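You operate a simulated robot arm through the tools that you are given. There is no shell and no other tool. Be economical: measure what you need, move in short steps, check, and stop when the job is done.

You are at the controls of a simulated robot arm. One attempt, no reset.

Task
Shut the trinket chest up and do up its turn button.
Fine: the navy pocket book sticks up out of the upper drawer: stand it on the brass tray; push both drawers home. Set down upright: paperback.

Only the result counts: the job must be done as asked and must still hold three seconds after the hand-in. Knocking over, shifting, dropping, spilling or breaking anything else fails it.

Robot
A 6-joint arm with a two-finger parallel gripper, fixed in place. Base frame: the origin is at the foot of the arm, x ahead of it, y to its left, z up; the work surface is at about z = 750. Readings come in mm, rad, newtons and seconds.
With the tool pointing down near the work surface it reaches from about 260 to 680 mm from the base axis. Its first joint turns from -1.152 to 1.152 rad. Payload 2.9 kg.
The tool frame sits at the grasp point between the pads (the TCP): z along the fingers, y along the line on which they close. The tips reach 30 mm beyond it. The gripper opens to 110 mm. The fingers are 20 mm wide and 10 mm thick; the gripper's body (48 by 112 mm) begins 55 mm behind the TCP.
Orientation is that of the tool frame in the base frame, as [roll, pitch, yaw] about the fixed x, y, z axes, in that order (R = Rz(yaw) Ry(pitch) Rx(roll)). With the fingers straight down and closing along the base's y, the tool's x points along the base's -x, its y along +y and its z along -z.

Tools
- The arm moves only by the tool move_arm. Its argument "deltas" is a list of rows, each a list of 6 numbers: the shift along the base's x, y, z in mm, then the turn, a rotation vector about the base's x, y, z in rad. In form: [[tx, ty, tz, ax, ay, az], ...]. A call has 1 to 20 rows; each row is the pose to reach, as a shift and turn from the pose commanded when the call began. "fingers" is the gripper command, from -1 (fully open) to 1 (shut), values between in proportion, set as the call begins (left out, the last holds). Each row takes 0.2 s and may step no farther than 50 mm and 0.15 rad from the row before; otherwise, or with a gripper value out of range, the whole call is refused. A pose out of reach is approached as far as the arm can. The call stops where the force on the tool passes 40 N (or 10 N more than at its start, if that is more) or the arm is blocked; 0.2 s more then pass. Each finger travels about 108 mm/s and halts on what it meets, pressing with about 39 N; the grip force reading is that of the motor and also rises with nothing between the fingers. The clock runs only during rows and for 0.2 s after the last one: add rows that repeat a pose to give the fingers time. The reply holds the time, the measured pose of the TCP, the force on the tool along the base axes, the opening and the grip force, in the units named above and with some noise, with the torque about the TCP (base axes, N m) and any sound that the robot's microphone picked up, and new pictures: "views" is both (left out), scene, wrist or none.
- Cameras (640 x 400 px; columns grow to the right, rows downward): "scene" is fixed at [91, 443.8, 1387.2]; the picture's right is [-0.62, -0.78, 0.00], its down [-0.41, 0.32, -0.85] and it looks along [0.67, -0.53, -0.52] (base axes); focal length 362 px, centre (320, 200). "wrist" rides on the gripper at [72, 17, -103] in the tool frame; the picture's right is [-0.23, 0.97, 0.00], its down [-0.76, -0.18, -0.62] and it looks along [-0.61, -0.14, 0.78] (tool axes); focal length 222 px, centre (320, 200). There is no depth. A picture from a camera that has moved, and an enlarged one, comes with that camera's place and axes in the base frame and with its lens.
- close_up(camera, box): a new picture of the part [left, top, right, bottom] of that camera's present view, enlarged. No time passes.
- finish_job(): hands the job in; it is judged then, once.

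Go step by step. Nothing tells you positions but the pictures and the camera data: compare them with the known pose of the tool, close in by small moves and look again before you grip or let go. The budget is 120 turns and 200 pictures, counting those below and the enlarged ones. Unless the task says otherwise, let go and move clear before handing in, and close with one line.

The tools are called after ">>>" as name(argument=value, ...) on one line, values as JSON. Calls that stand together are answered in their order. move_arm: Moves the arm, as the interface text tells. Its arguments: {"type":"object","properties":{"deltas":{"type":"array"},"fingers":{"type":"number"},"views":{"type":"string","enum":["both","scene","wrist","none"]}},"required":["deltas"]} The other tools are called the same way: close_up (camera, box) takes an enlarged picture of a part of a camera's view; finish_job () hands the job in.

At the start:

```text
time_s: 0.0
tool_pos: [493.1, 40.1, 1181.1]
tool_rot: [-3.141, 0.001, -3.141]
ft_force: [0.6, 0.2, 0.5]
moment: [0.03, -0.02, 0.0]
grip_width: 109.9
gripper_force: 0.0
```

scene: 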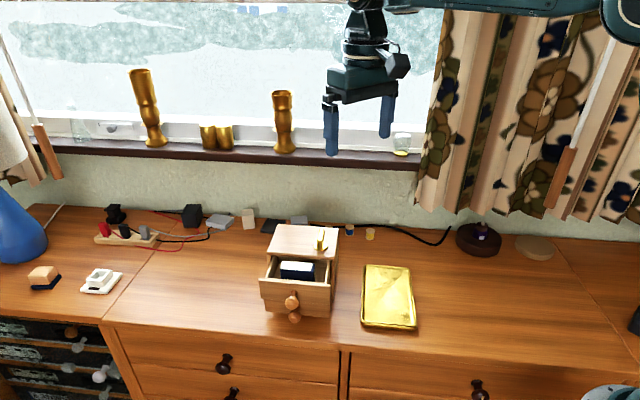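
wrist: 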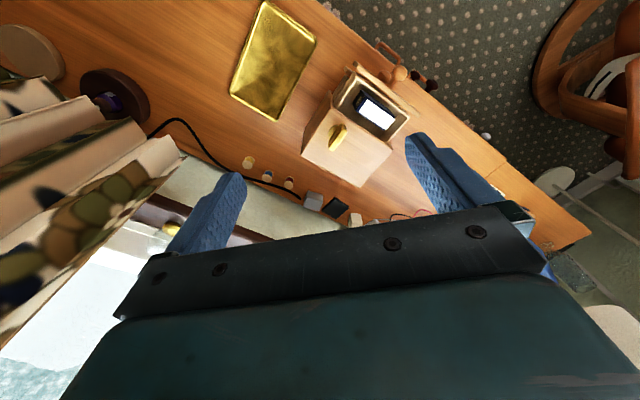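

I see a small chest with its upper drawer pulled open and a navy book in it, with the brass tray to its right. I'll enlarge the pictures to measure.

>>> close_up(camera="scene", box=[240, 210, 440, 335])

>>> close_up(camera="wrist", box=[220, 0, 460, 200])

```text
3.20 times, centred on (340, 272) of scene
camera zoom: at [91.0, 443.8, 1387.2], right [-0.62, -0.78, 0.0], down [-0.41, 0.32, -0.85], along [0.67, -0.53, -0.52], focal length 1159 px, centre (256, -32)
```

zoom: 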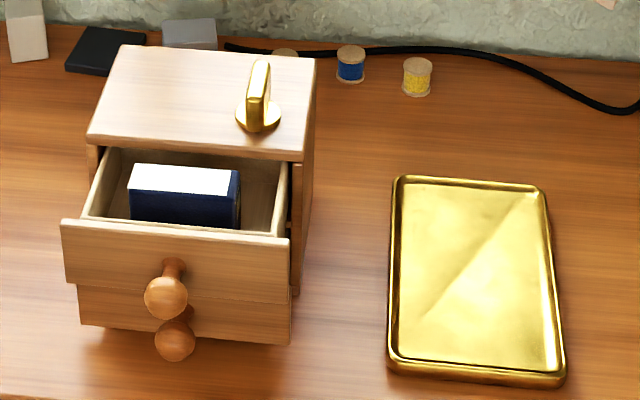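

```text
2.00 times, centred on (340, 100) of wrist
camera zoom: at [421.5, 57.1, 1283.4], right [0.23, 0.97, 0.0], down [0.76, -0.18, 0.62], along [0.61, -0.14, -0.78], focal length 444 px, centre (280, 400)
```

zoom: 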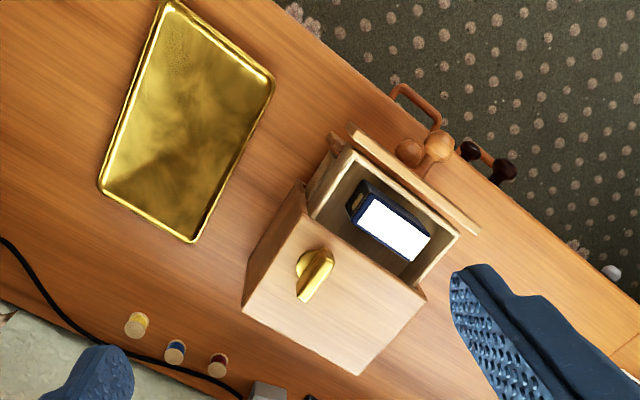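

The chest faces about 45° (front toward -x,+y), with its top near z 879. The book's top is near (571,125,876) and the tray centre near (469,-58). I'll go above the book, turned -45°, so the fingers close across its width, and look again.

>>> move_arm(deltas=[[13, 14, -30, 0, 0, -0.131], [26, 28, -60, 0, 0, -0.262], [39, 42, -90, 0, 0, -0.393], [52, 56, -110, 0, 0, -0.524], [65, 70, -130, 0, 0, -0.655], [78, 85, -151, 0, 0, -0.785], [78, 85, -151, 0, 0, -0.785]], fingers=-1)

```text
time_s: 1.6
tool_pos: [572.4, 124.6, 1029.5]
tool_rot: [-3.14, 0.0, 2.355]
ft_force: [0.1, -0.7, 0.1]
moment: [-0.03, -0.03, 0.0]
grip_width: 110.0
gripper_force: 0.1
camera wrist: at [533.0, 187.6, 1131.7], right [0.85, 0.53, 0.0], down [0.41, -0.66, 0.62], along [0.33, -0.53, -0.78], focal length 222 px, centre (320, 200)
```

scene: 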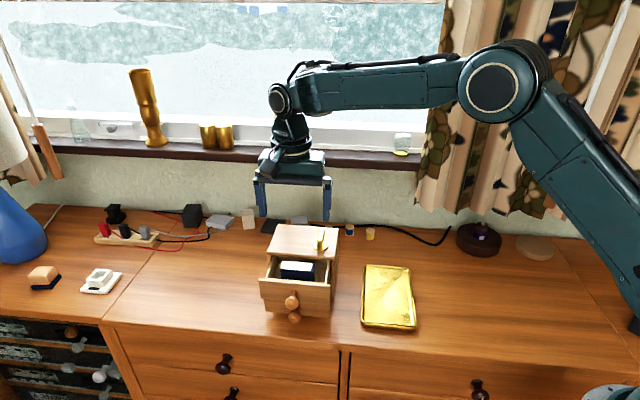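
wrist: 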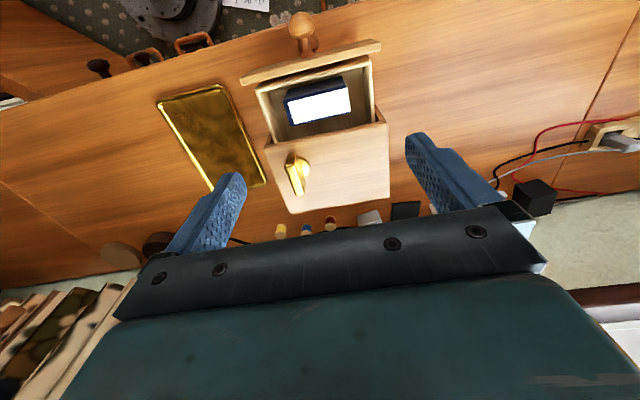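

>>> close_up(camera="wrist", box=[230, 0, 410, 220])

```text
1.82 times, centred on (320, 110) of wrist
camera zoom: at [533.0, 187.6, 1131.7], right [0.85, 0.53, 0.0], down [0.41, -0.66, 0.62], along [0.33, -0.53, -0.78], focal length 404 px, centre (320, 364)
```

zoom: 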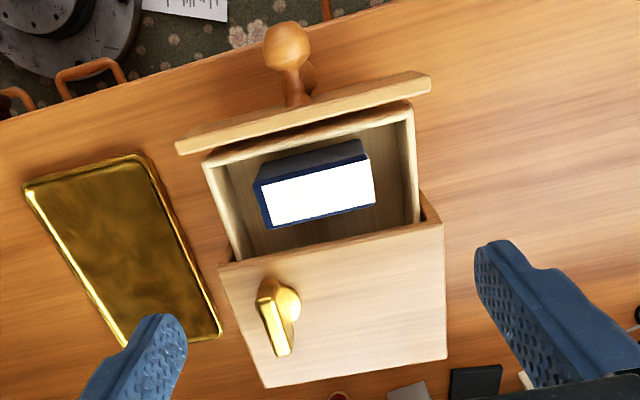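

The book centre is confirmed near (571,126), with its width at about 44–45°. I'll close the fingers to about 84 mm and lower to just above it.

>>> move_arm(deltas=[[0, 0, -40, 0, 0, 0], [0, 0, -80, 0, 0, 0], [-1, 1, -115, 0, 0, 0], [-1, 1, -115, 0, 0, 0]], fingers=-0.53)

>>> close_up(camera="scene", box=[240, 180, 400, 330])

```text
time_s: 2.6
tool_pos: [571.1, 123.2, 916.2]
tool_rot: [3.14, 0.0, 2.358]
ft_force: [1.1, -0.4, -0.4]
moment: [0.0, -0.02, 0.03]
grip_width: 84.3
gripper_force: 0.0
camera wrist: at [532.2, 187.2, 1017.7], right [0.85, 0.53, 0.0], down [0.41, -0.66, 0.62], along [0.33, -0.53, -0.78], focal length 222 px, centre (320, 200)
```

scene: 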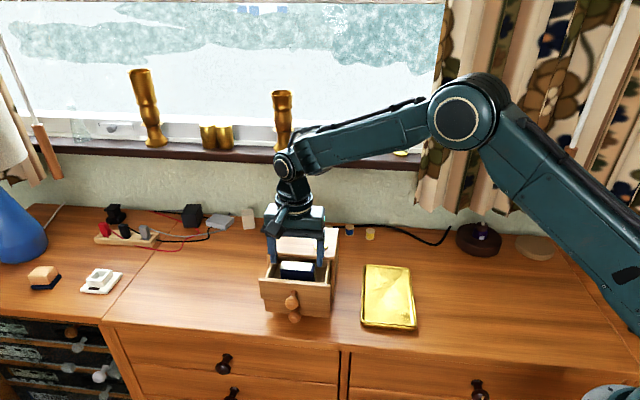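
wrist: 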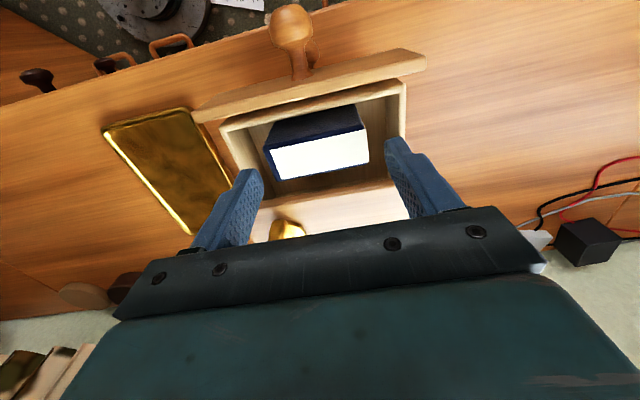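

```text
2.67 times, centred on (320, 255) of scene
camera zoom: at [91.0, 443.8, 1387.2], right [-0.62, -0.78, 0.0], down [-0.41, 0.32, -0.85], along [0.67, -0.53, -0.52], focal length 966 px, centre (320, 53)
```

zoom: 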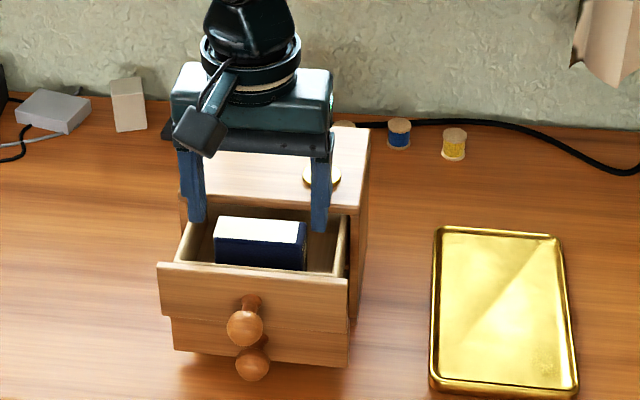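

The fingers straddle the book cleanly, so I'll lower to z≈866 and then grip.

>>> move_arm(deltas=[[0, 1, -20, 0, 0, 0], [0, 1, -35, 0, 0, 0], [0, 1, -48, 0, 0, 0], [0, 1, -48, 0, 0, 0]])

```text
time_s: 3.6
tool_pos: [572.9, 126.0, 866.8]
tool_rot: [3.14, 0.0, 2.358]
ft_force: [-1.2, -0.1, 1.7]
moment: [0.1, -0.08, 0.06]
grip_width: 83.6
gripper_force: 0.1
camera wrist: at [532.2, 189.9, 970.3], right [0.85, 0.53, 0.0], down [0.41, -0.66, 0.62], along [0.33, -0.53, -0.78], focal length 222 px, centre (320, 200)
```

scene: 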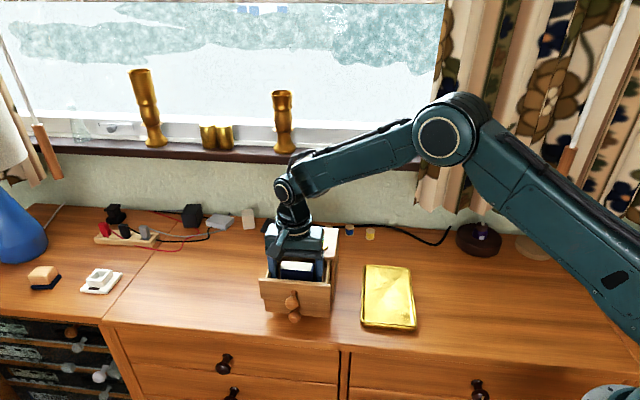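
wrist: 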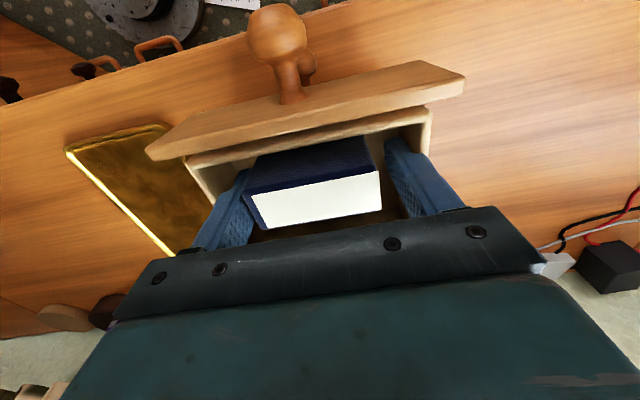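

The fingers are either side of the book, so I'll close on it.

>>> move_arm(deltas=[[0, 0, 0, 0, 0, 0], [0, 0, 0, 0, 0, 0], [0, 0, 0, 0, 0, 0]], fingers=1)

```text
time_s: 4.4
tool_pos: [571.2, 124.8, 866.8]
tool_rot: [-3.142, -0.003, 2.357]
ft_force: [-0.7, -0.8, 1.2]
moment: [0.01, -0.04, 0.02]
grip_width: 69.6
gripper_force: 39.0
camera wrist: at [532.1, 189.7, 970.1], right [0.85, 0.53, 0.0], down [0.41, -0.66, 0.62], along [0.33, -0.53, -0.78], focal length 222 px, centre (320, 200)
```

scene: 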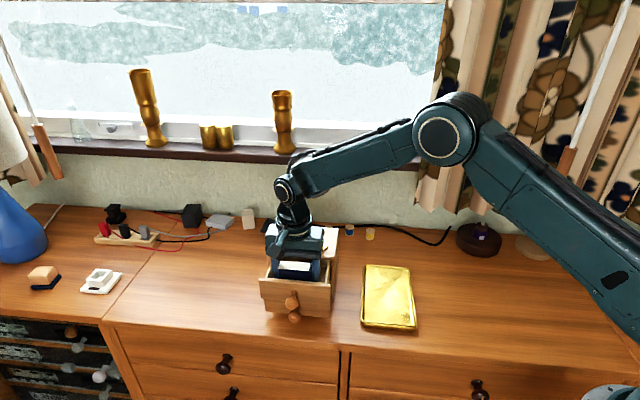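
wrist: 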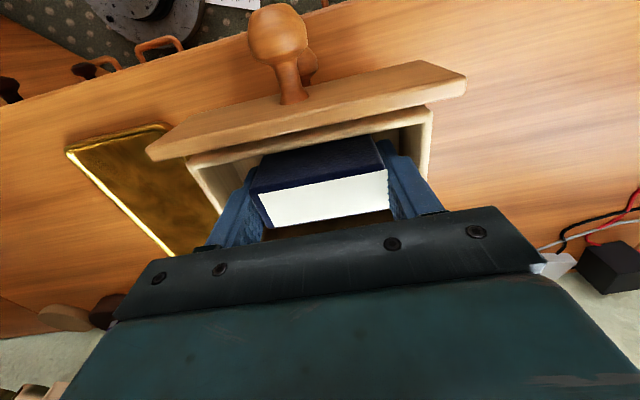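

The book is gripped at 69.6 mm. I'll lift it straight up.

>>> move_arm(deltas=[[0, 0, 15, 0, 0, 0], [0, 0, 45, 0, 0, 0], [0, 0, 85, 0, 0, 0], [0, 0, 125, 0, 0, 0], [0, 0, 125, 0, 0, 0]])

>>> close_up(camera="scene", box=[240, 150, 440, 330])

```text
time_s: 5.6
tool_pos: [572.1, 128.5, 989.3]
tool_rot: [-3.14, -0.001, 2.356]
ft_force: [0.3, -0.9, -1.3]
moment: [-0.05, 0.01, 0.0]
grip_width: 69.7
gripper_force: 39.1
camera wrist: at [532.7, 190.7, 1093.2], right [0.85, 0.53, 0.0], down [0.41, -0.66, 0.62], along [0.33, -0.53, -0.78], focal length 222 px, centre (320, 200)
```

scene: 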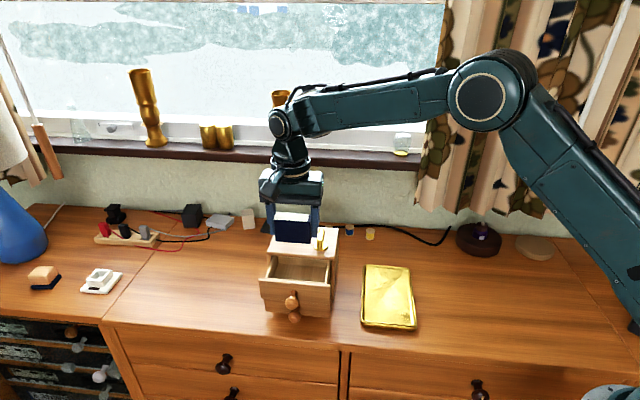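
wrist: 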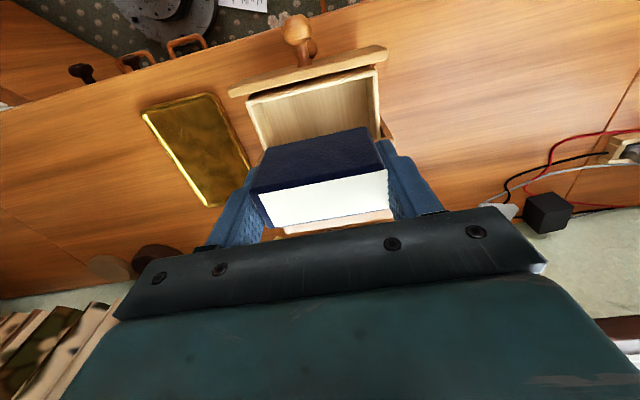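

```text
2.22 times, centred on (340, 240) of scene
camera zoom: at [91.0, 443.8, 1387.2], right [-0.62, -0.78, 0.0], down [-0.41, 0.32, -0.85], along [0.67, -0.53, -0.52], focal length 805 px, centre (276, 111)
```

zoom: 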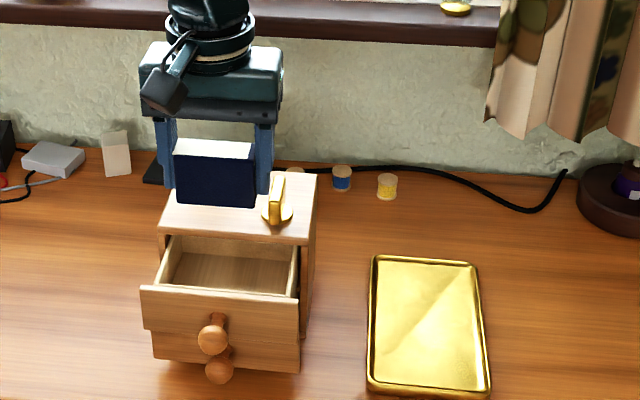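

The book is about 50 mm high in this pose. Before placing it, I'll check which faces are the spine and the page edges.

>>> close_up(camera="wrist", box=[220, 100, 450, 250])

>>> close_up(camera="scene", box=[255, 190, 345, 260])

```text
2.67 times, centred on (335, 175) of wrist
camera zoom: at [532.7, 190.7, 1093.2], right [0.85, 0.53, 0.0], down [0.41, -0.66, 0.62], along [0.33, -0.53, -0.78], focal length 592 px, centre (280, 267)
```

zoom: 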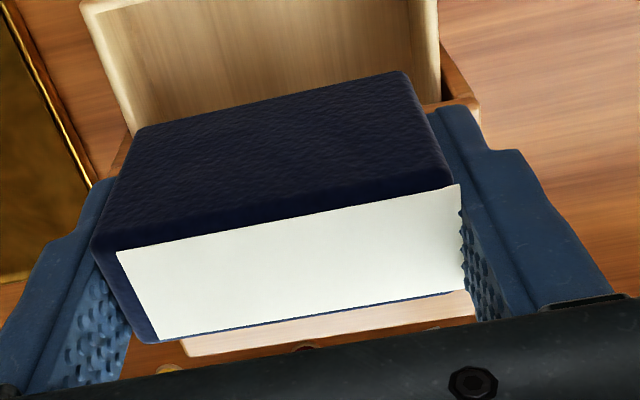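

```text
5.71 times, centred on (300, 225) of scene
camera zoom: at [91.0, 443.8, 1387.2], right [-0.62, -0.78, 0.0], down [-0.41, 0.32, -0.85], along [0.67, -0.53, -0.52], focal length 2070 px, centre (434, 57)
```

zoom: 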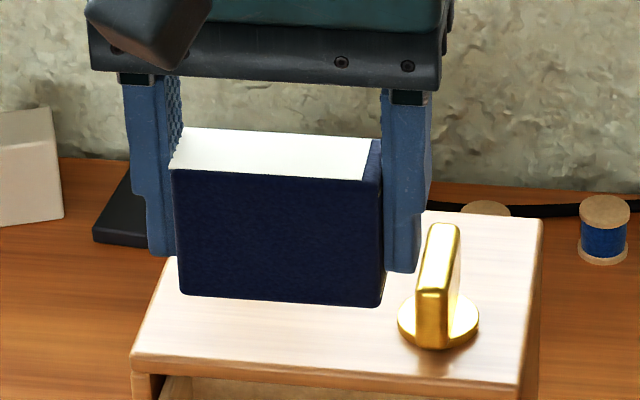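

The spine is vertical and the head is up, so I'll keep this orientation. I'll carry it over the tray centre at this height and then come down partway.

>>> move_arm(deltas=[[-20.6, -36.8, 0, 0, 0, 0], [-41.2, -73.6, 0, 0, 0, 0], [-61.8, -110.4, 0, 0, 0, 0], [-82.4, -147.2, 0, 0, 0, 0], [-103, -184, 0, 0, 0, 0], [-103, -184, -40, 0, 0, 0], [-103, -184, -80, 0, 0, 0], [-103, -184, -120, 0, 0, 0], [-103, -184, -145, 0, 0, 0], [-103, -184, -145, 0, 0, 0]])

>>> close_up(camera="scene", box=[310, 200, 470, 340])

```text
time_s: 7.8
tool_pos: [468.2, -57.3, 848.1]
tool_rot: [-3.14, 0.0, 2.356]
ft_force: [0.6, 0.6, -0.8]
moment: [0.01, 0.0, 0.01]
grip_width: 69.6
gripper_force: 38.8
camera wrist: at [429.0, 5.7, 951.4], right [0.85, 0.53, 0.0], down [0.41, -0.66, 0.62], along [0.33, -0.53, -0.78], focal length 222 px, centre (320, 200)
```

scene: 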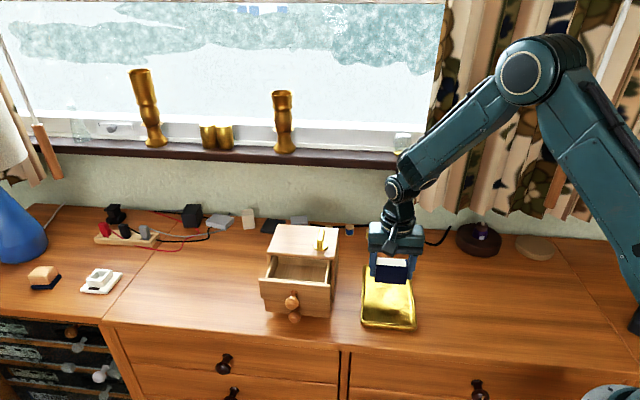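
wrist: 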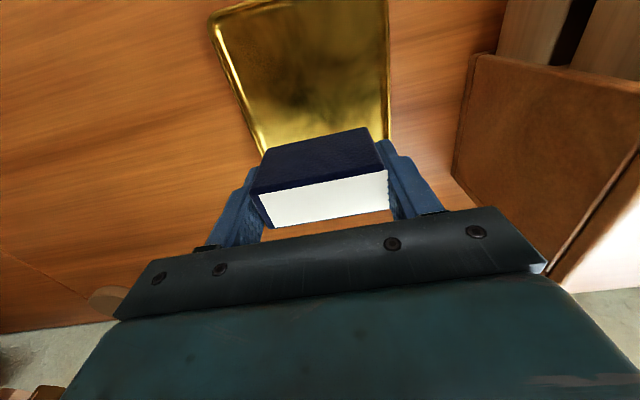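

```text
2.86 times, centred on (390, 270) of scene
camera zoom: at [91.0, 443.8, 1387.2], right [-0.62, -0.78, 0.0], down [-0.41, 0.32, -0.85], along [0.67, -0.53, -0.52], focal length 1035 px, centre (120, 0)
```

zoom: 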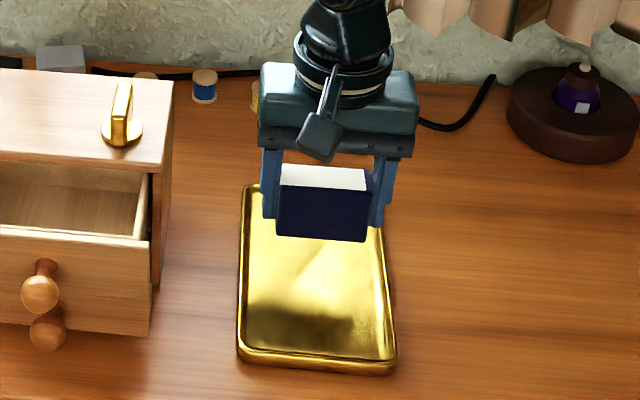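

I'm centred over the tray. I'll lower in small steps and watch the force.

>>> move_arm(deltas=[[0, 0, -20, 0, 0, 0], [0, 0, -35, 0, 0, 0], [0, 0, -42, 0, 0, 0], [0, 0, -42, 0, 0, 0]], views="none")

>>> close_up(camera="scene", box=[350, 230, 430, 300])

```text
time_s: 8.8
tool_pos: [469.0, -55.1, 803.7]
tool_rot: [-3.139, 0.001, 2.356]
ft_force: [-0.2, 0.8, -0.3]
moment: [-0.04, 0.02, -0.04]
grip_width: 69.7
gripper_force: 38.9
```

```text
5.71 times, centred on (390, 265) of scene
camera zoom: at [91.0, 443.8, 1387.2], right [-0.62, -0.78, 0.0], down [-0.41, 0.32, -0.85], along [0.67, -0.53, -0.52], focal length 2070 px, centre (-80, -171)
```

zoom: 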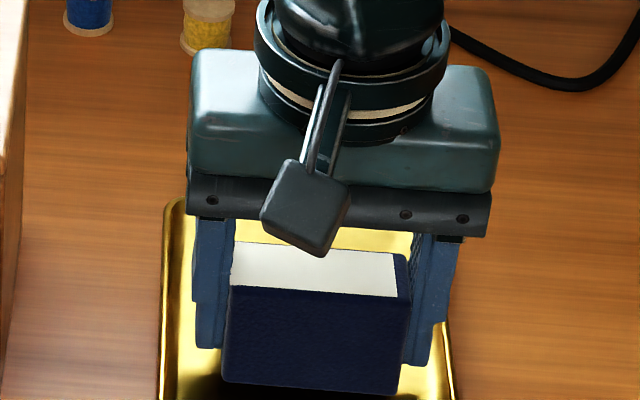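

>>> move_arm(deltas=[[0, 0, -2, 0, 0, 0], [0, 0, -4, 0, 0, 0], [0, 0, -4, 0, 0, 0]], views="none")

>>> close_up(camera="scene", box=[350, 260, 430, 330])

```text
time_s: 9.6
tool_pos: [466.5, -57.4, 800.8]
tool_rot: [-3.141, 0.001, 2.357]
ft_force: [0.7, 0.6, -1.5]
moment: [0.04, 0.01, 0.01]
grip_width: 69.3
gripper_force: 39.0
```

```text
5.71 times, centred on (390, 295) of scene
camera zoom: at [91.0, 443.8, 1387.2], right [-0.62, -0.78, 0.0], down [-0.41, 0.32, -0.85], along [0.67, -0.53, -0.52], focal length 2070 px, centre (-80, -343)
```

zoom: 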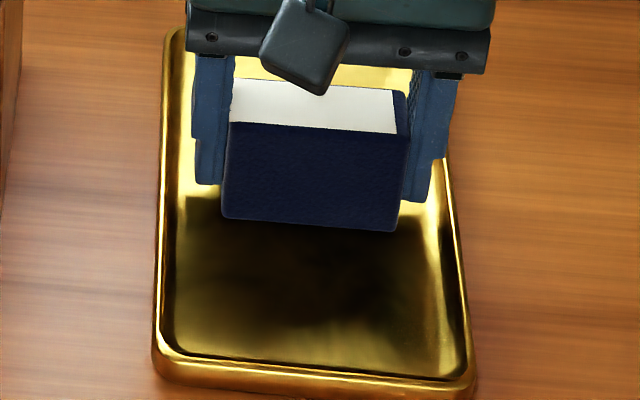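

No contact yet, so I'll keep lowering.

>>> move_arm(deltas=[[0, 0, -1.5, 0, 0, 0], [0, 0, -3, 0, 0, 0], [0, 0, -3, 0, 0, 0]], views="none")

```text
time_s: 10.4
tool_pos: [466.6, -57.0, 798.6]
tool_rot: [3.139, 0.004, 2.356]
ft_force: [-7.6, -0.6, 33.1]
moment: [-0.13, 0.18, 0.0]
grip_width: 69.7
gripper_force: 39.2
```

Contact came at about 33 N. I'll ease up slightly to relax the force, then open.

>>> move_arm(deltas=[[0, 0, 1, 0, 0, 0], [0, 0, 1, 0, 0, 0]], views="none")

```text
time_s: 11.0
tool_pos: [468.6, -57.1, 798.9]
tool_rot: [3.142, 0.002, 2.357]
ft_force: [0.2, -4.2, 14.5]
moment: [-0.19, -0.21, -0.04]
grip_width: 69.5
gripper_force: 38.9
```

>>> move_arm(deltas=[[0, 0, 0.3, 0, 0, 0], [0, 0, 0.5, 0, 0, 0], [0, 0, 0.5, 0, 0, 0]], views="none", fingers=-0.5)

>>> close_up(camera="scene", box=[350, 240, 430, 310])

```text
time_s: 11.8
tool_pos: [467.7, -57.1, 799.3]
tool_rot: [-3.141, 0.0, 2.356]
ft_force: [0.7, -0.6, 0.3]
moment: [0.02, -0.04, -0.02]
grip_width: 82.6
gripper_force: 0.1
```

```text
5.71 times, centred on (390, 275) of scene
camera zoom: at [91.0, 443.8, 1387.2], right [-0.62, -0.78, 0.0], down [-0.41, 0.32, -0.85], along [0.67, -0.53, -0.52], focal length 2070 px, centre (-80, -229)
```

zoom: 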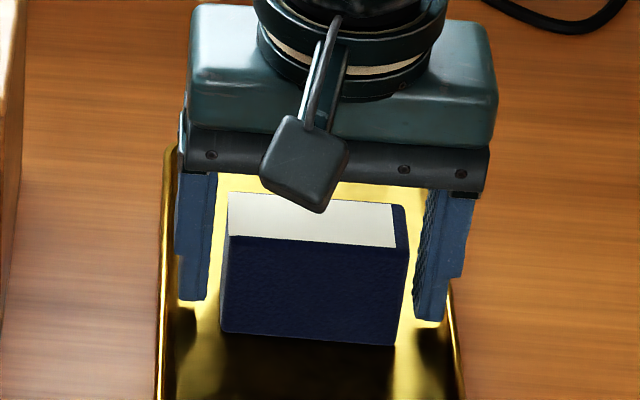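

The book stands free. I'll lift clear, close the fingers, and move to the front of the chest for a look.

>>> move_arm(deltas=[[0, 0, 20, 0, 0, 0], [0, 0, 60, 0, 0, 0], [0, 0, 100, 0, 0, 0], [0, 0, 135, 0, 0, 0]], views="none")

>>> move_arm(deltas=[[0, 45, 0, 0, 0, 0], [0, 90, 0, 0, 0, 0], [0, 135, 0, 0, 0, 0], [0, 180, 0, 0, 0, 0], [6, 225, 0, 0, 0, 0], [13, 270, 0, 0, 0, 0], [13, 270, 0, 0, 0, 0]], fingers=1)

>>> close_up(camera="scene", box=[240, 200, 440, 335])

>>> close_up(camera="wrist", box=[220, 60, 440, 230])

```text
time_s: 12.8
tool_pos: [469.7, -57.6, 934.0]
tool_rot: [-3.141, 0.002, 2.356]
ft_force: [0.0, 0.2, -0.4]
moment: [-0.01, 0.01, 0.0]
grip_width: 82.5
gripper_force: 0.0
```

```text
time_s: 14.4
tool_pos: [480.1, 215.6, 934.6]
tool_rot: [-3.141, -0.001, 2.357]
ft_force: [-0.4, 0.2, -0.5]
moment: [-0.01, 0.01, -0.02]
grip_width: 0.0
gripper_force: 37.7
camera wrist: at [441.2, 278.1, 1038.0], right [0.85, 0.53, 0.0], down [0.41, -0.66, 0.62], along [0.33, -0.53, -0.78], focal length 222 px, centre (320, 200)
```

scene: 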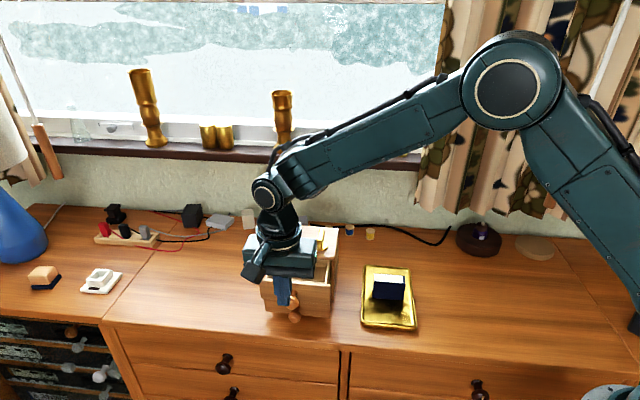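
wrist: 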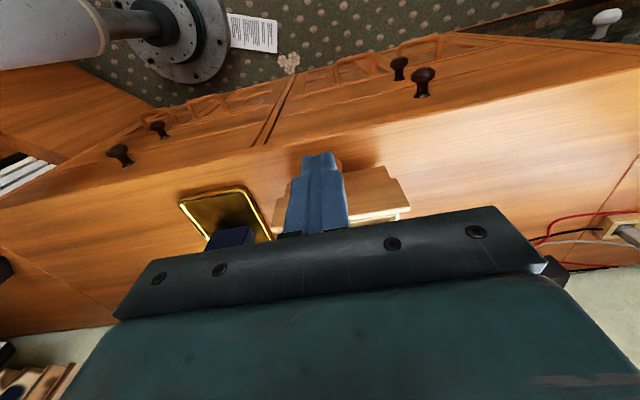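

```text
2.96 times, centred on (340, 268) of scene
camera zoom: at [91.0, 443.9, 1387.2], right [-0.62, -0.78, 0.0], down [-0.41, 0.32, -0.85], along [0.67, -0.53, -0.52], focal length 1073 px, centre (261, 0)
```

zoom: 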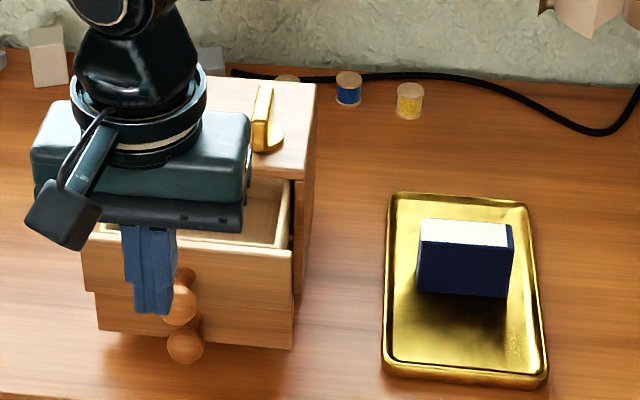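

```text
2.35 times, centred on (330, 145) of wrist
camera zoom: at [441.2, 278.1, 1038.0], right [0.85, 0.53, 0.0], down [0.41, -0.66, 0.62], along [0.33, -0.53, -0.78], focal length 523 px, centre (296, 329)
```

zoom: 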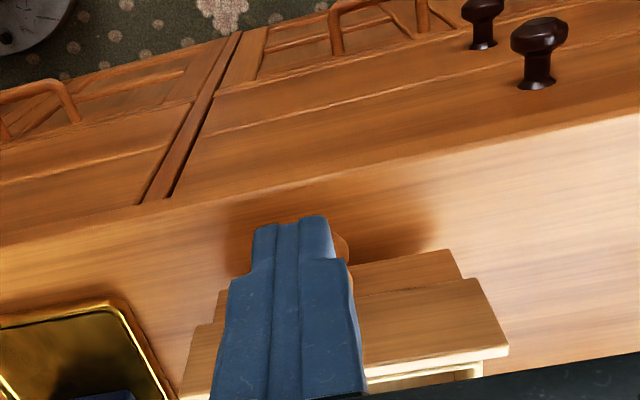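

The book stands on the tray. I'll lower to the upper knob height and advance slowly to contact.

>>> move_arm(deltas=[[0, 0, -40, 0, 0, 0], [0, 0, -72, 0, 0, 0], [0, 0, -72, 0, 0, 0], [7, -7, -72, 0, 0, 0], [14, -14, -72, 0, 0, 0], [14, -14, -72, 0, 0, 0]])

>>> close_up(camera="scene", box=[240, 220, 360, 335])

```text
time_s: 15.8
tool_pos: [494.9, 199.6, 862.1]
tool_rot: [3.141, -0.001, 2.356]
ft_force: [0.3, 0.1, 0.0]
moment: [0.0, 0.0, 0.01]
grip_width: 0.0
gripper_force: 37.5
camera wrist: at [455.8, 262.3, 965.5], right [0.85, 0.53, 0.0], down [0.41, -0.66, 0.62], along [0.33, -0.53, -0.78], focal length 222 px, centre (320, 200)
```

scene: 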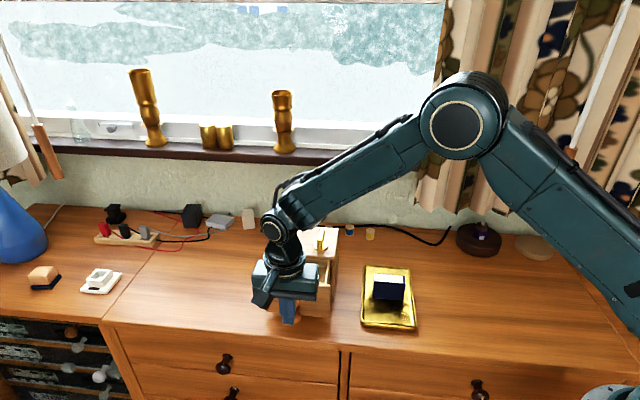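
wrist: 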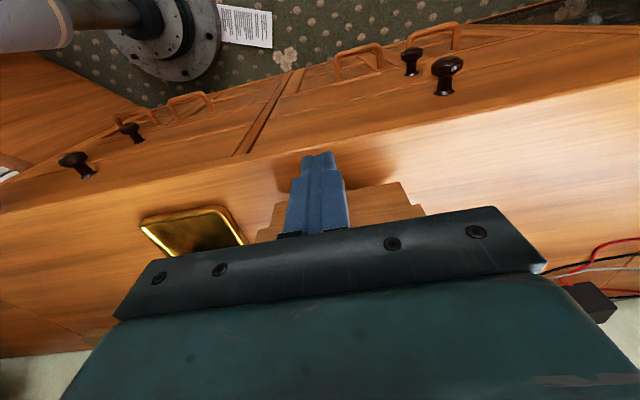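

```text
3.48 times, centred on (300, 278) of scene
camera zoom: at [91.0, 443.8, 1387.2], right [-0.62, -0.78, 0.0], down [-0.41, 0.32, -0.85], along [0.67, -0.53, -0.52], focal length 1260 px, centre (390, -70)
```

zoom: 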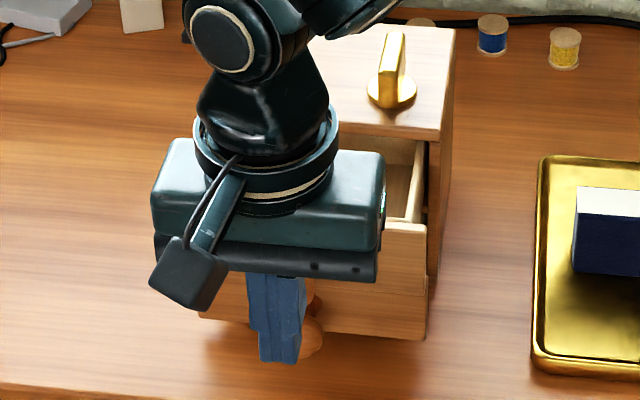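

I'm lined up with the knob, so I'll push the upper drawer in.

>>> move_arm(deltas=[[6, -6, 0, 0, 0, 0], [12, -12, 0, 0, 0, 0], [18, -18, 0, 0, 0, 0], [24, -24, 0, 0, 0, 0], [30, -30, 0, 0, 0, 0], [36, -36, 0, 0, 0, 0], [36, -36, 0, 0, 0, 0]])

>>> close_up(camera="scene", box=[240, 220, 360, 335])

```text
time_s: 17.4
tool_pos: [530.9, 163.0, 860.4]
tool_rot: [-3.141, 0.001, 2.359]
ft_force: [0.3, -0.3, -0.3]
moment: [0.04, -0.01, 0.04]
grip_width: 0.1
gripper_force: 37.6
camera wrist: at [491.9, 226.3, 964.4], right [0.85, 0.53, 0.0], down [0.41, -0.66, 0.62], along [0.33, -0.53, -0.78], focal length 222 px, centre (320, 200)
```

scene: 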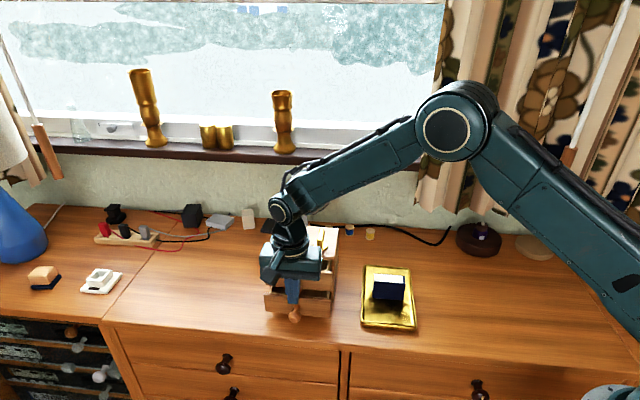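
wrist: 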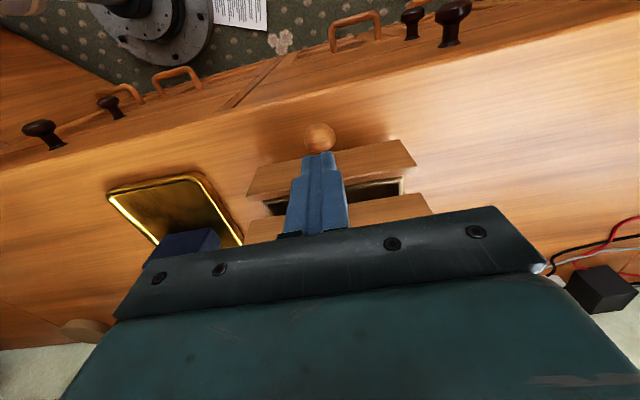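

```text
3.48 times, centred on (300, 278) of scene
camera zoom: at [91.0, 443.8, 1387.2], right [-0.62, -0.78, 0.0], down [-0.41, 0.32, -0.85], along [0.67, -0.53, -0.52], focal length 1260 px, centre (390, -70)
```

zoom: 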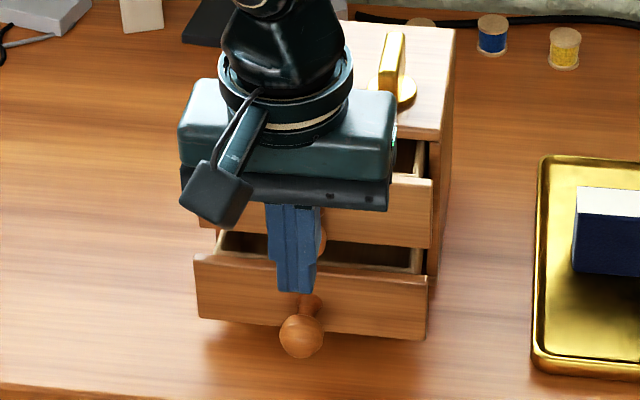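

The drawer slides freely. The lower drawer is open too, about as far as I judged. I'll keep pushing the upper one home.

>>> move_arm(deltas=[[4, -4, 0, 0, 0, 0], [8, -8, 0, 0, 0, 0], [11, -11, 0, 0, 0, 0], [14, -14, 0, 0, 0, 0], [17, -17, 0, 0, 0, 0], [20, -20, 0, 0, 0, 0]])

>>> close_up(camera="scene", box=[240, 220, 360, 335])

```text
time_s: 18.8
tool_pos: [550.7, 142.8, 862.9]
tool_rot: [3.141, 0.001, 2.359]
ft_force: [-1.3, 2.7, 1.9]
moment: [0.0, 0.0, -0.01]
grip_width: 0.0
gripper_force: 38.1
camera wrist: at [511.6, 206.1, 966.0], right [0.85, 0.53, 0.0], down [0.41, -0.66, 0.62], along [0.33, -0.53, -0.78], focal length 222 px, centre (320, 200)
```

scene: 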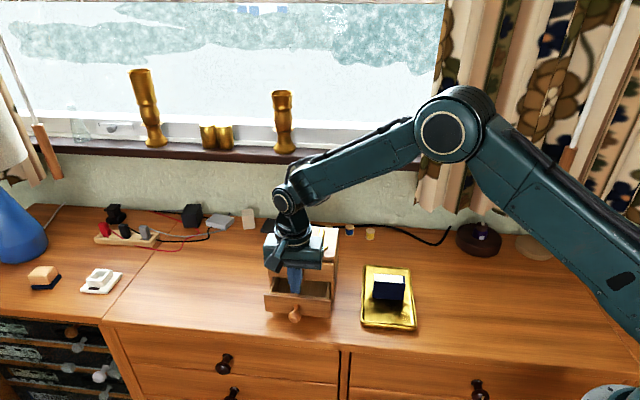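
wrist: 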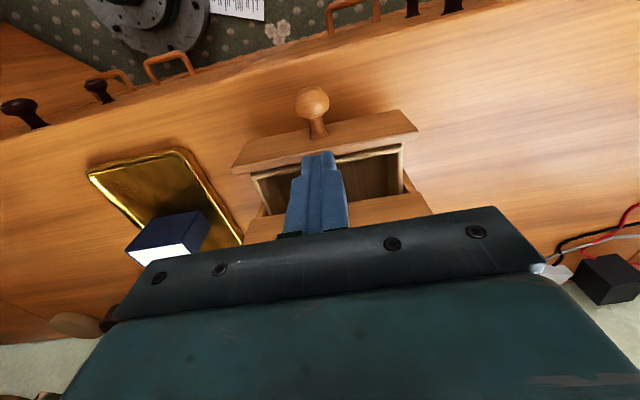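

```text
3.48 times, centred on (300, 278) of scene
camera zoom: at [90.9, 443.9, 1387.2], right [-0.62, -0.78, 0.0], down [-0.41, 0.32, -0.85], along [0.67, -0.53, -0.52], focal length 1260 px, centre (390, -70)
```

zoom: 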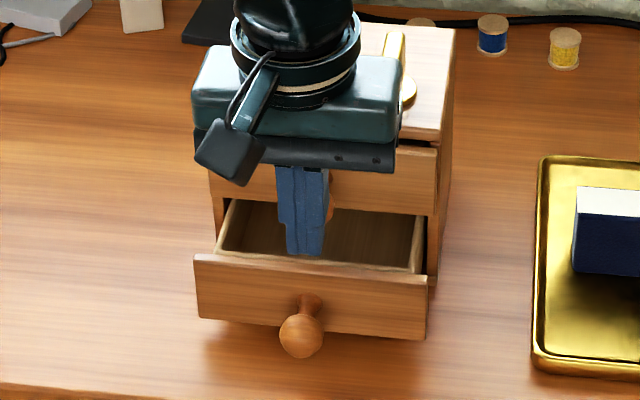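

It's nearly in. I'll go on until it meets resistance.

>>> move_arm(deltas=[[2, -2, 0, 0, 0, 0], [4, -4, 0, 0, 0, 0], [6, -6, 0, 0, 0, 0], [8, -8, 0, 0, 0, 0], [10, -10, 0, 0, 0, 0]])

>>> close_up(camera="scene", box=[240, 220, 360, 335])

```text
time_s: 20.0
tool_pos: [560.0, 133.2, 861.7]
tool_rot: [-3.14, 0.001, 2.357]
ft_force: [-5.2, 5.4, 0.7]
moment: [0.08, -0.02, -0.03]
grip_width: 0.1
gripper_force: 37.3
camera wrist: at [522.2, 196.2, 965.0], right [0.85, 0.53, 0.0], down [0.41, -0.66, 0.62], along [0.33, -0.53, -0.78], focal length 222 px, centre (320, 200)
```

scene: 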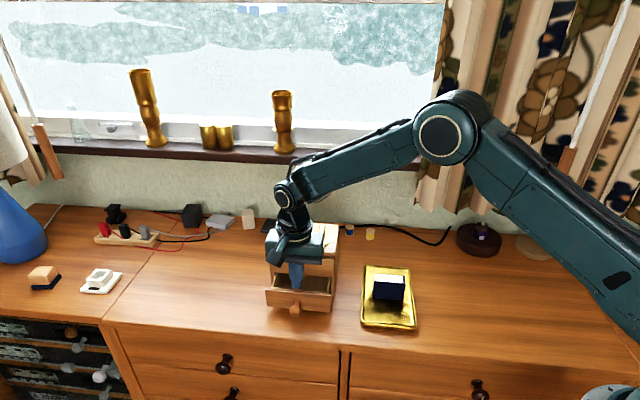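
wrist: 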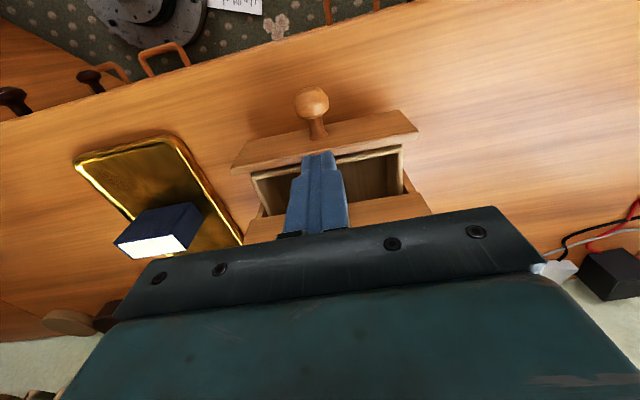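

```text
3.48 times, centred on (300, 278) of scene
camera zoom: at [90.9, 443.9, 1387.2], right [-0.62, -0.78, 0.0], down [-0.41, 0.32, -0.85], along [0.67, -0.53, -0.52], focal length 1260 px, centre (390, -70)
```

zoom: 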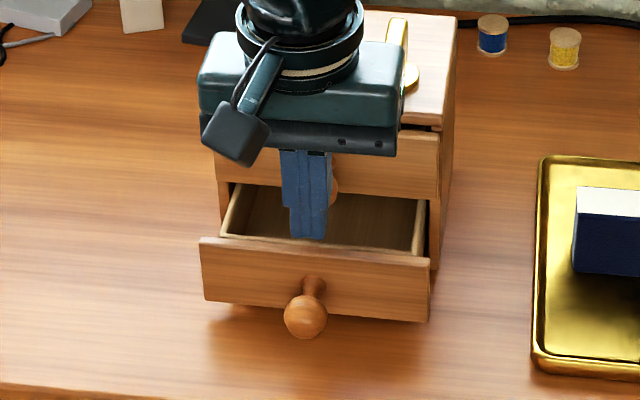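

The chest itself slid a little at the end of that push, so the upper drawer has reached its stop. I'll back off and inspect.

>>> move_arm(deltas=[[-20, 20, 0, 0, 0, 0], [-50, 50, 0, 0, 0, 0], [-80, 80, 0, 0, 0, 0], [-80, 80, 0, 0, 0, 0]])

>>> close_up(camera="scene", box=[250, 215, 350, 315])

>>> close_up(camera="wrist", box=[200, 60, 460, 240])

```text
time_s: 21.0
tool_pos: [480.2, 212.7, 861.5]
tool_rot: [3.141, 0.0, 2.354]
ft_force: [0.5, -0.1, -0.1]
moment: [0.0, 0.0, 0.0]
grip_width: 0.0
gripper_force: 37.8
camera wrist: at [440.8, 276.7, 963.7], right [0.85, 0.53, 0.0], down [0.41, -0.66, 0.62], along [0.33, -0.53, -0.78], focal length 222 px, centre (320, 200)
```

scene: 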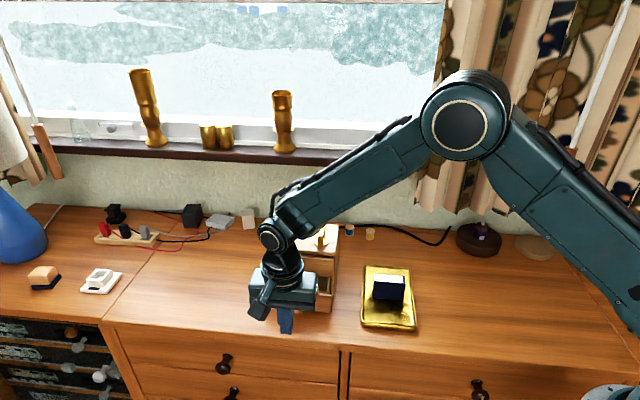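
wrist: 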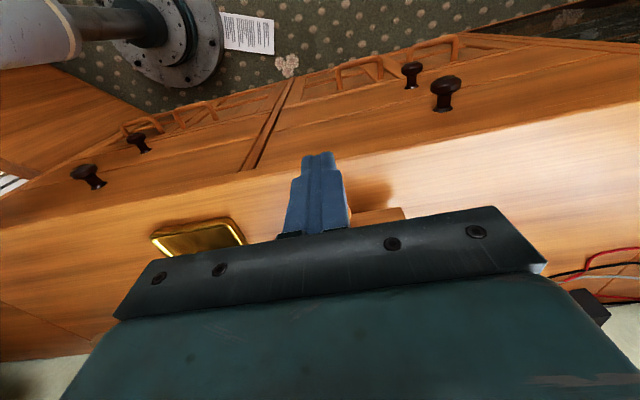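

```text
4.00 times, centred on (300, 265) of scene
camera zoom: at [91.0, 443.8, 1387.2], right [-0.62, -0.78, 0.0], down [-0.41, 0.32, -0.85], along [0.67, -0.53, -0.52], focal length 1449 px, centre (400, -60)
```

zoom: 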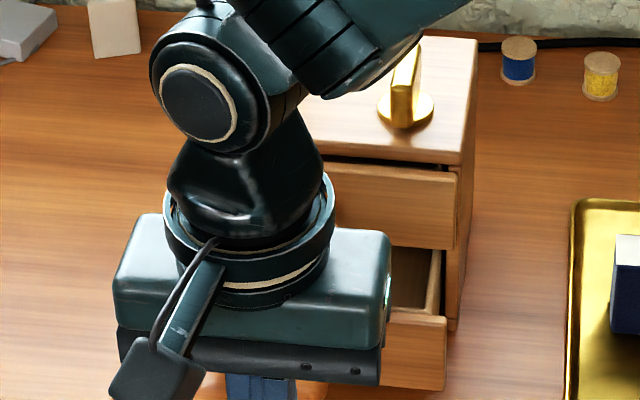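

```text
2.22 times, centred on (330, 150) of wrist
camera zoom: at [440.8, 276.7, 963.7], right [0.85, 0.53, 0.0], down [0.41, -0.66, 0.62], along [0.33, -0.53, -0.78], focal length 494 px, centre (298, 311)
```

zoom: 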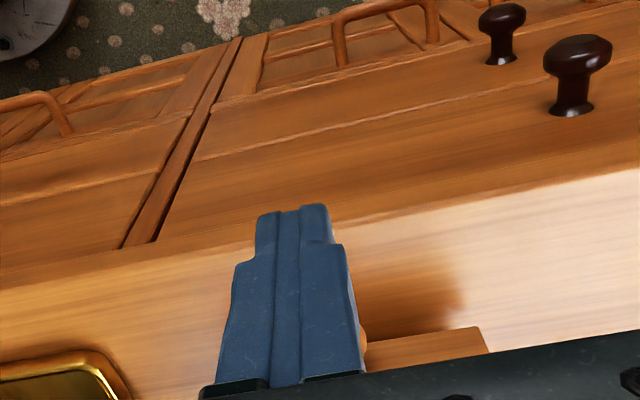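

I need an unobstructed view, so I'll raise the arm.

>>> move_arm(deltas=[[0, 0, 50, 0, 0, 0], [0, 0, 100, 0, 0, 0], [20, -20, 150, 0, 0, 0], [40, -40, 170, 0, 0, 0], [40, -40, 170, 0, 0, 0]])

>>> close_up(camera="scene", box=[250, 215, 350, 325])

>>> close_up(camera="wrist", box=[220, 60, 440, 230])

```text
refused: row 3 steps farther than a row can; nothing moved
```

```text
3.64 times, centred on (300, 270) of scene
camera zoom: at [91.0, 443.8, 1387.2], right [-0.62, -0.78, 0.0], down [-0.41, 0.32, -0.85], along [0.67, -0.53, -0.52], focal length 1317 px, centre (393, -54)
```

zoom: 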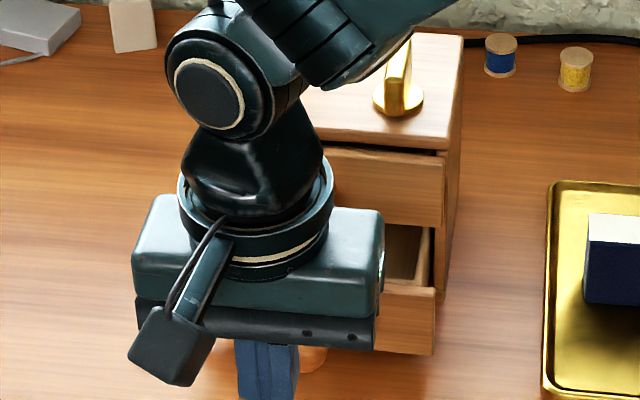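

```text
2.35 times, centred on (330, 145) of wrist
camera zoom: at [440.8, 276.7, 963.7], right [0.85, 0.53, 0.0], down [0.41, -0.66, 0.62], along [0.33, -0.53, -0.78], focal length 523 px, centre (296, 329)
```

zoom: 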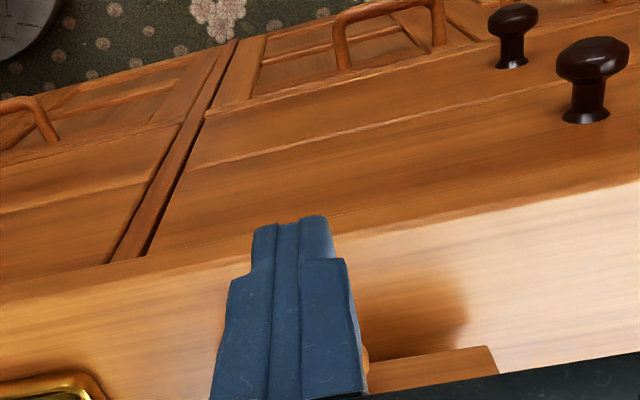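

>>> move_arm(deltas=[[0, 0, 45, 0, 0, 0], [0, 0, 90, 0, 0, 0], [20, -20, 125, 0, 0, 0], [40, -40, 160, 0, 0, 0], [50, -50, 180, 0, 0, 0], [50, -50, 180, 0, 0, 0]])

>>> close_up(camera="scene", box=[250, 215, 350, 325])

>>> close_up(camera="wrist", box=[220, 0, 440, 200])

```text
time_s: 22.4
tool_pos: [531.4, 163.9, 1041.6]
tool_rot: [3.141, 0.0, 2.358]
ft_force: [0.2, 0.2, -0.7]
moment: [0.02, 0.0, -0.01]
grip_width: 0.0
gripper_force: 37.6
camera wrist: at [492.1, 226.4, 1145.1], right [0.85, 0.53, 0.0], down [0.41, -0.66, 0.62], along [0.33, -0.53, -0.78], focal length 222 px, centre (320, 200)
```

scene: 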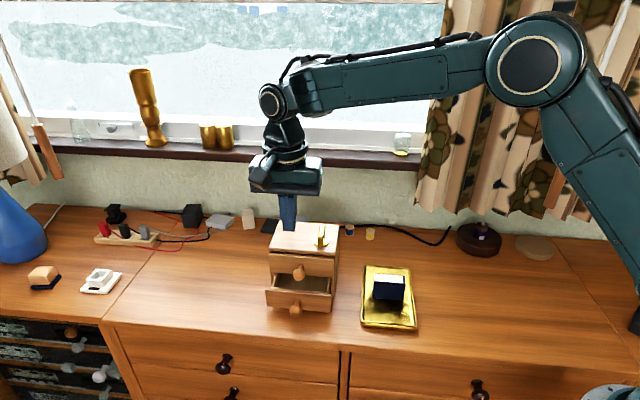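
wrist: 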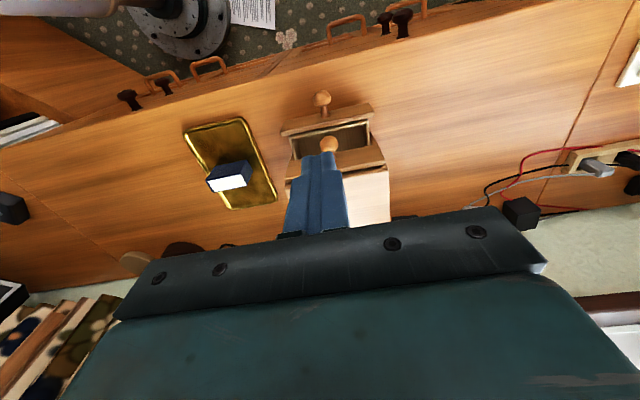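

```text
3.64 times, centred on (300, 270) of scene
camera zoom: at [91.0, 443.8, 1387.2], right [-0.62, -0.78, 0.0], down [-0.41, 0.32, -0.85], along [0.67, -0.53, -0.52], focal length 1317 px, centre (393, -54)
```

zoom: 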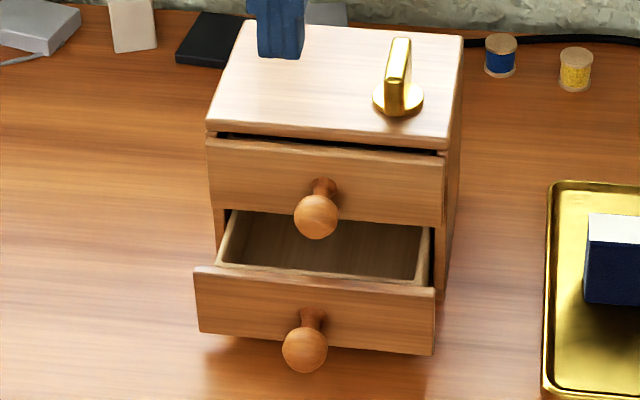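

```text
2.00 times, centred on (330, 100) of wrist
camera zoom: at [492.1, 226.4, 1145.1], right [0.85, 0.53, 0.0], down [0.41, -0.66, 0.62], along [0.33, -0.53, -0.78], focal length 444 px, centre (300, 400)
```

zoom: 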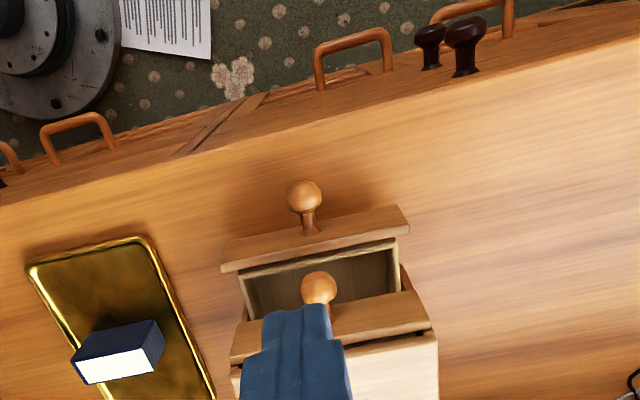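

>>> close_up(camera="scene", box=[295, 240, 345, 275])

>>> close_up(camera="scene", box=[260, 235, 310, 270])

>>> close_up(camera="wrist", box=[280, 110, 400, 195])

```text
11.43 times, centred on (320, 258) of scene
camera zoom: at [91.0, 443.8, 1387.2], right [-0.62, -0.78, 0.0], down [-0.41, 0.32, -0.85], along [0.67, -0.53, -0.52], focal length 4140 px, centre (320, -457)
```

zoom: 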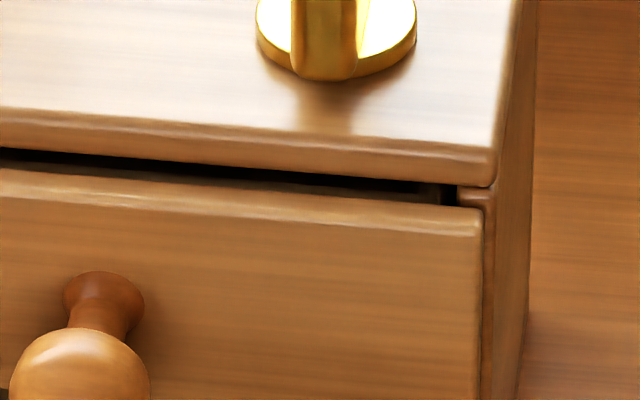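

```text
11.43 times, centred on (285, 252) of scene
camera zoom: at [91.0, 443.8, 1387.2], right [-0.62, -0.78, 0.0], down [-0.41, 0.32, -0.85], along [0.67, -0.53, -0.52], focal length 4140 px, centre (720, -400)
```

zoom: 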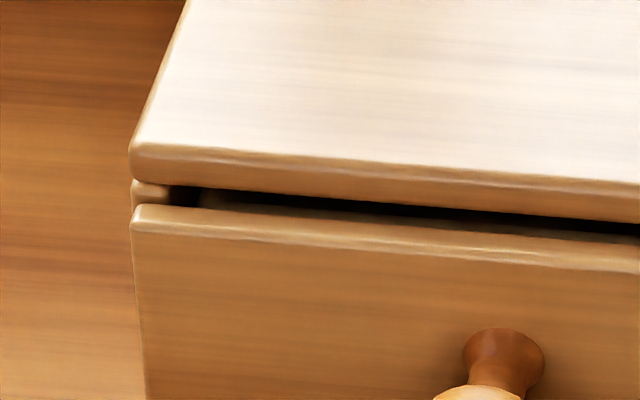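

```text
4.71 times, centred on (340, 152) of wrist
camera zoom: at [492.1, 226.4, 1145.1], right [0.85, 0.53, 0.0], down [0.41, -0.66, 0.62], along [0.33, -0.53, -0.78], focal length 1045 px, centre (226, 424)
```

zoom: 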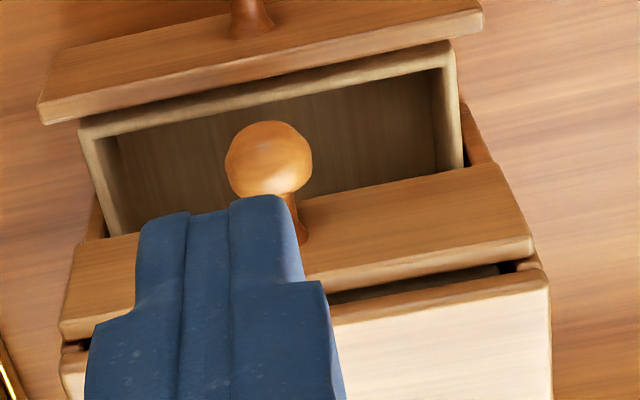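

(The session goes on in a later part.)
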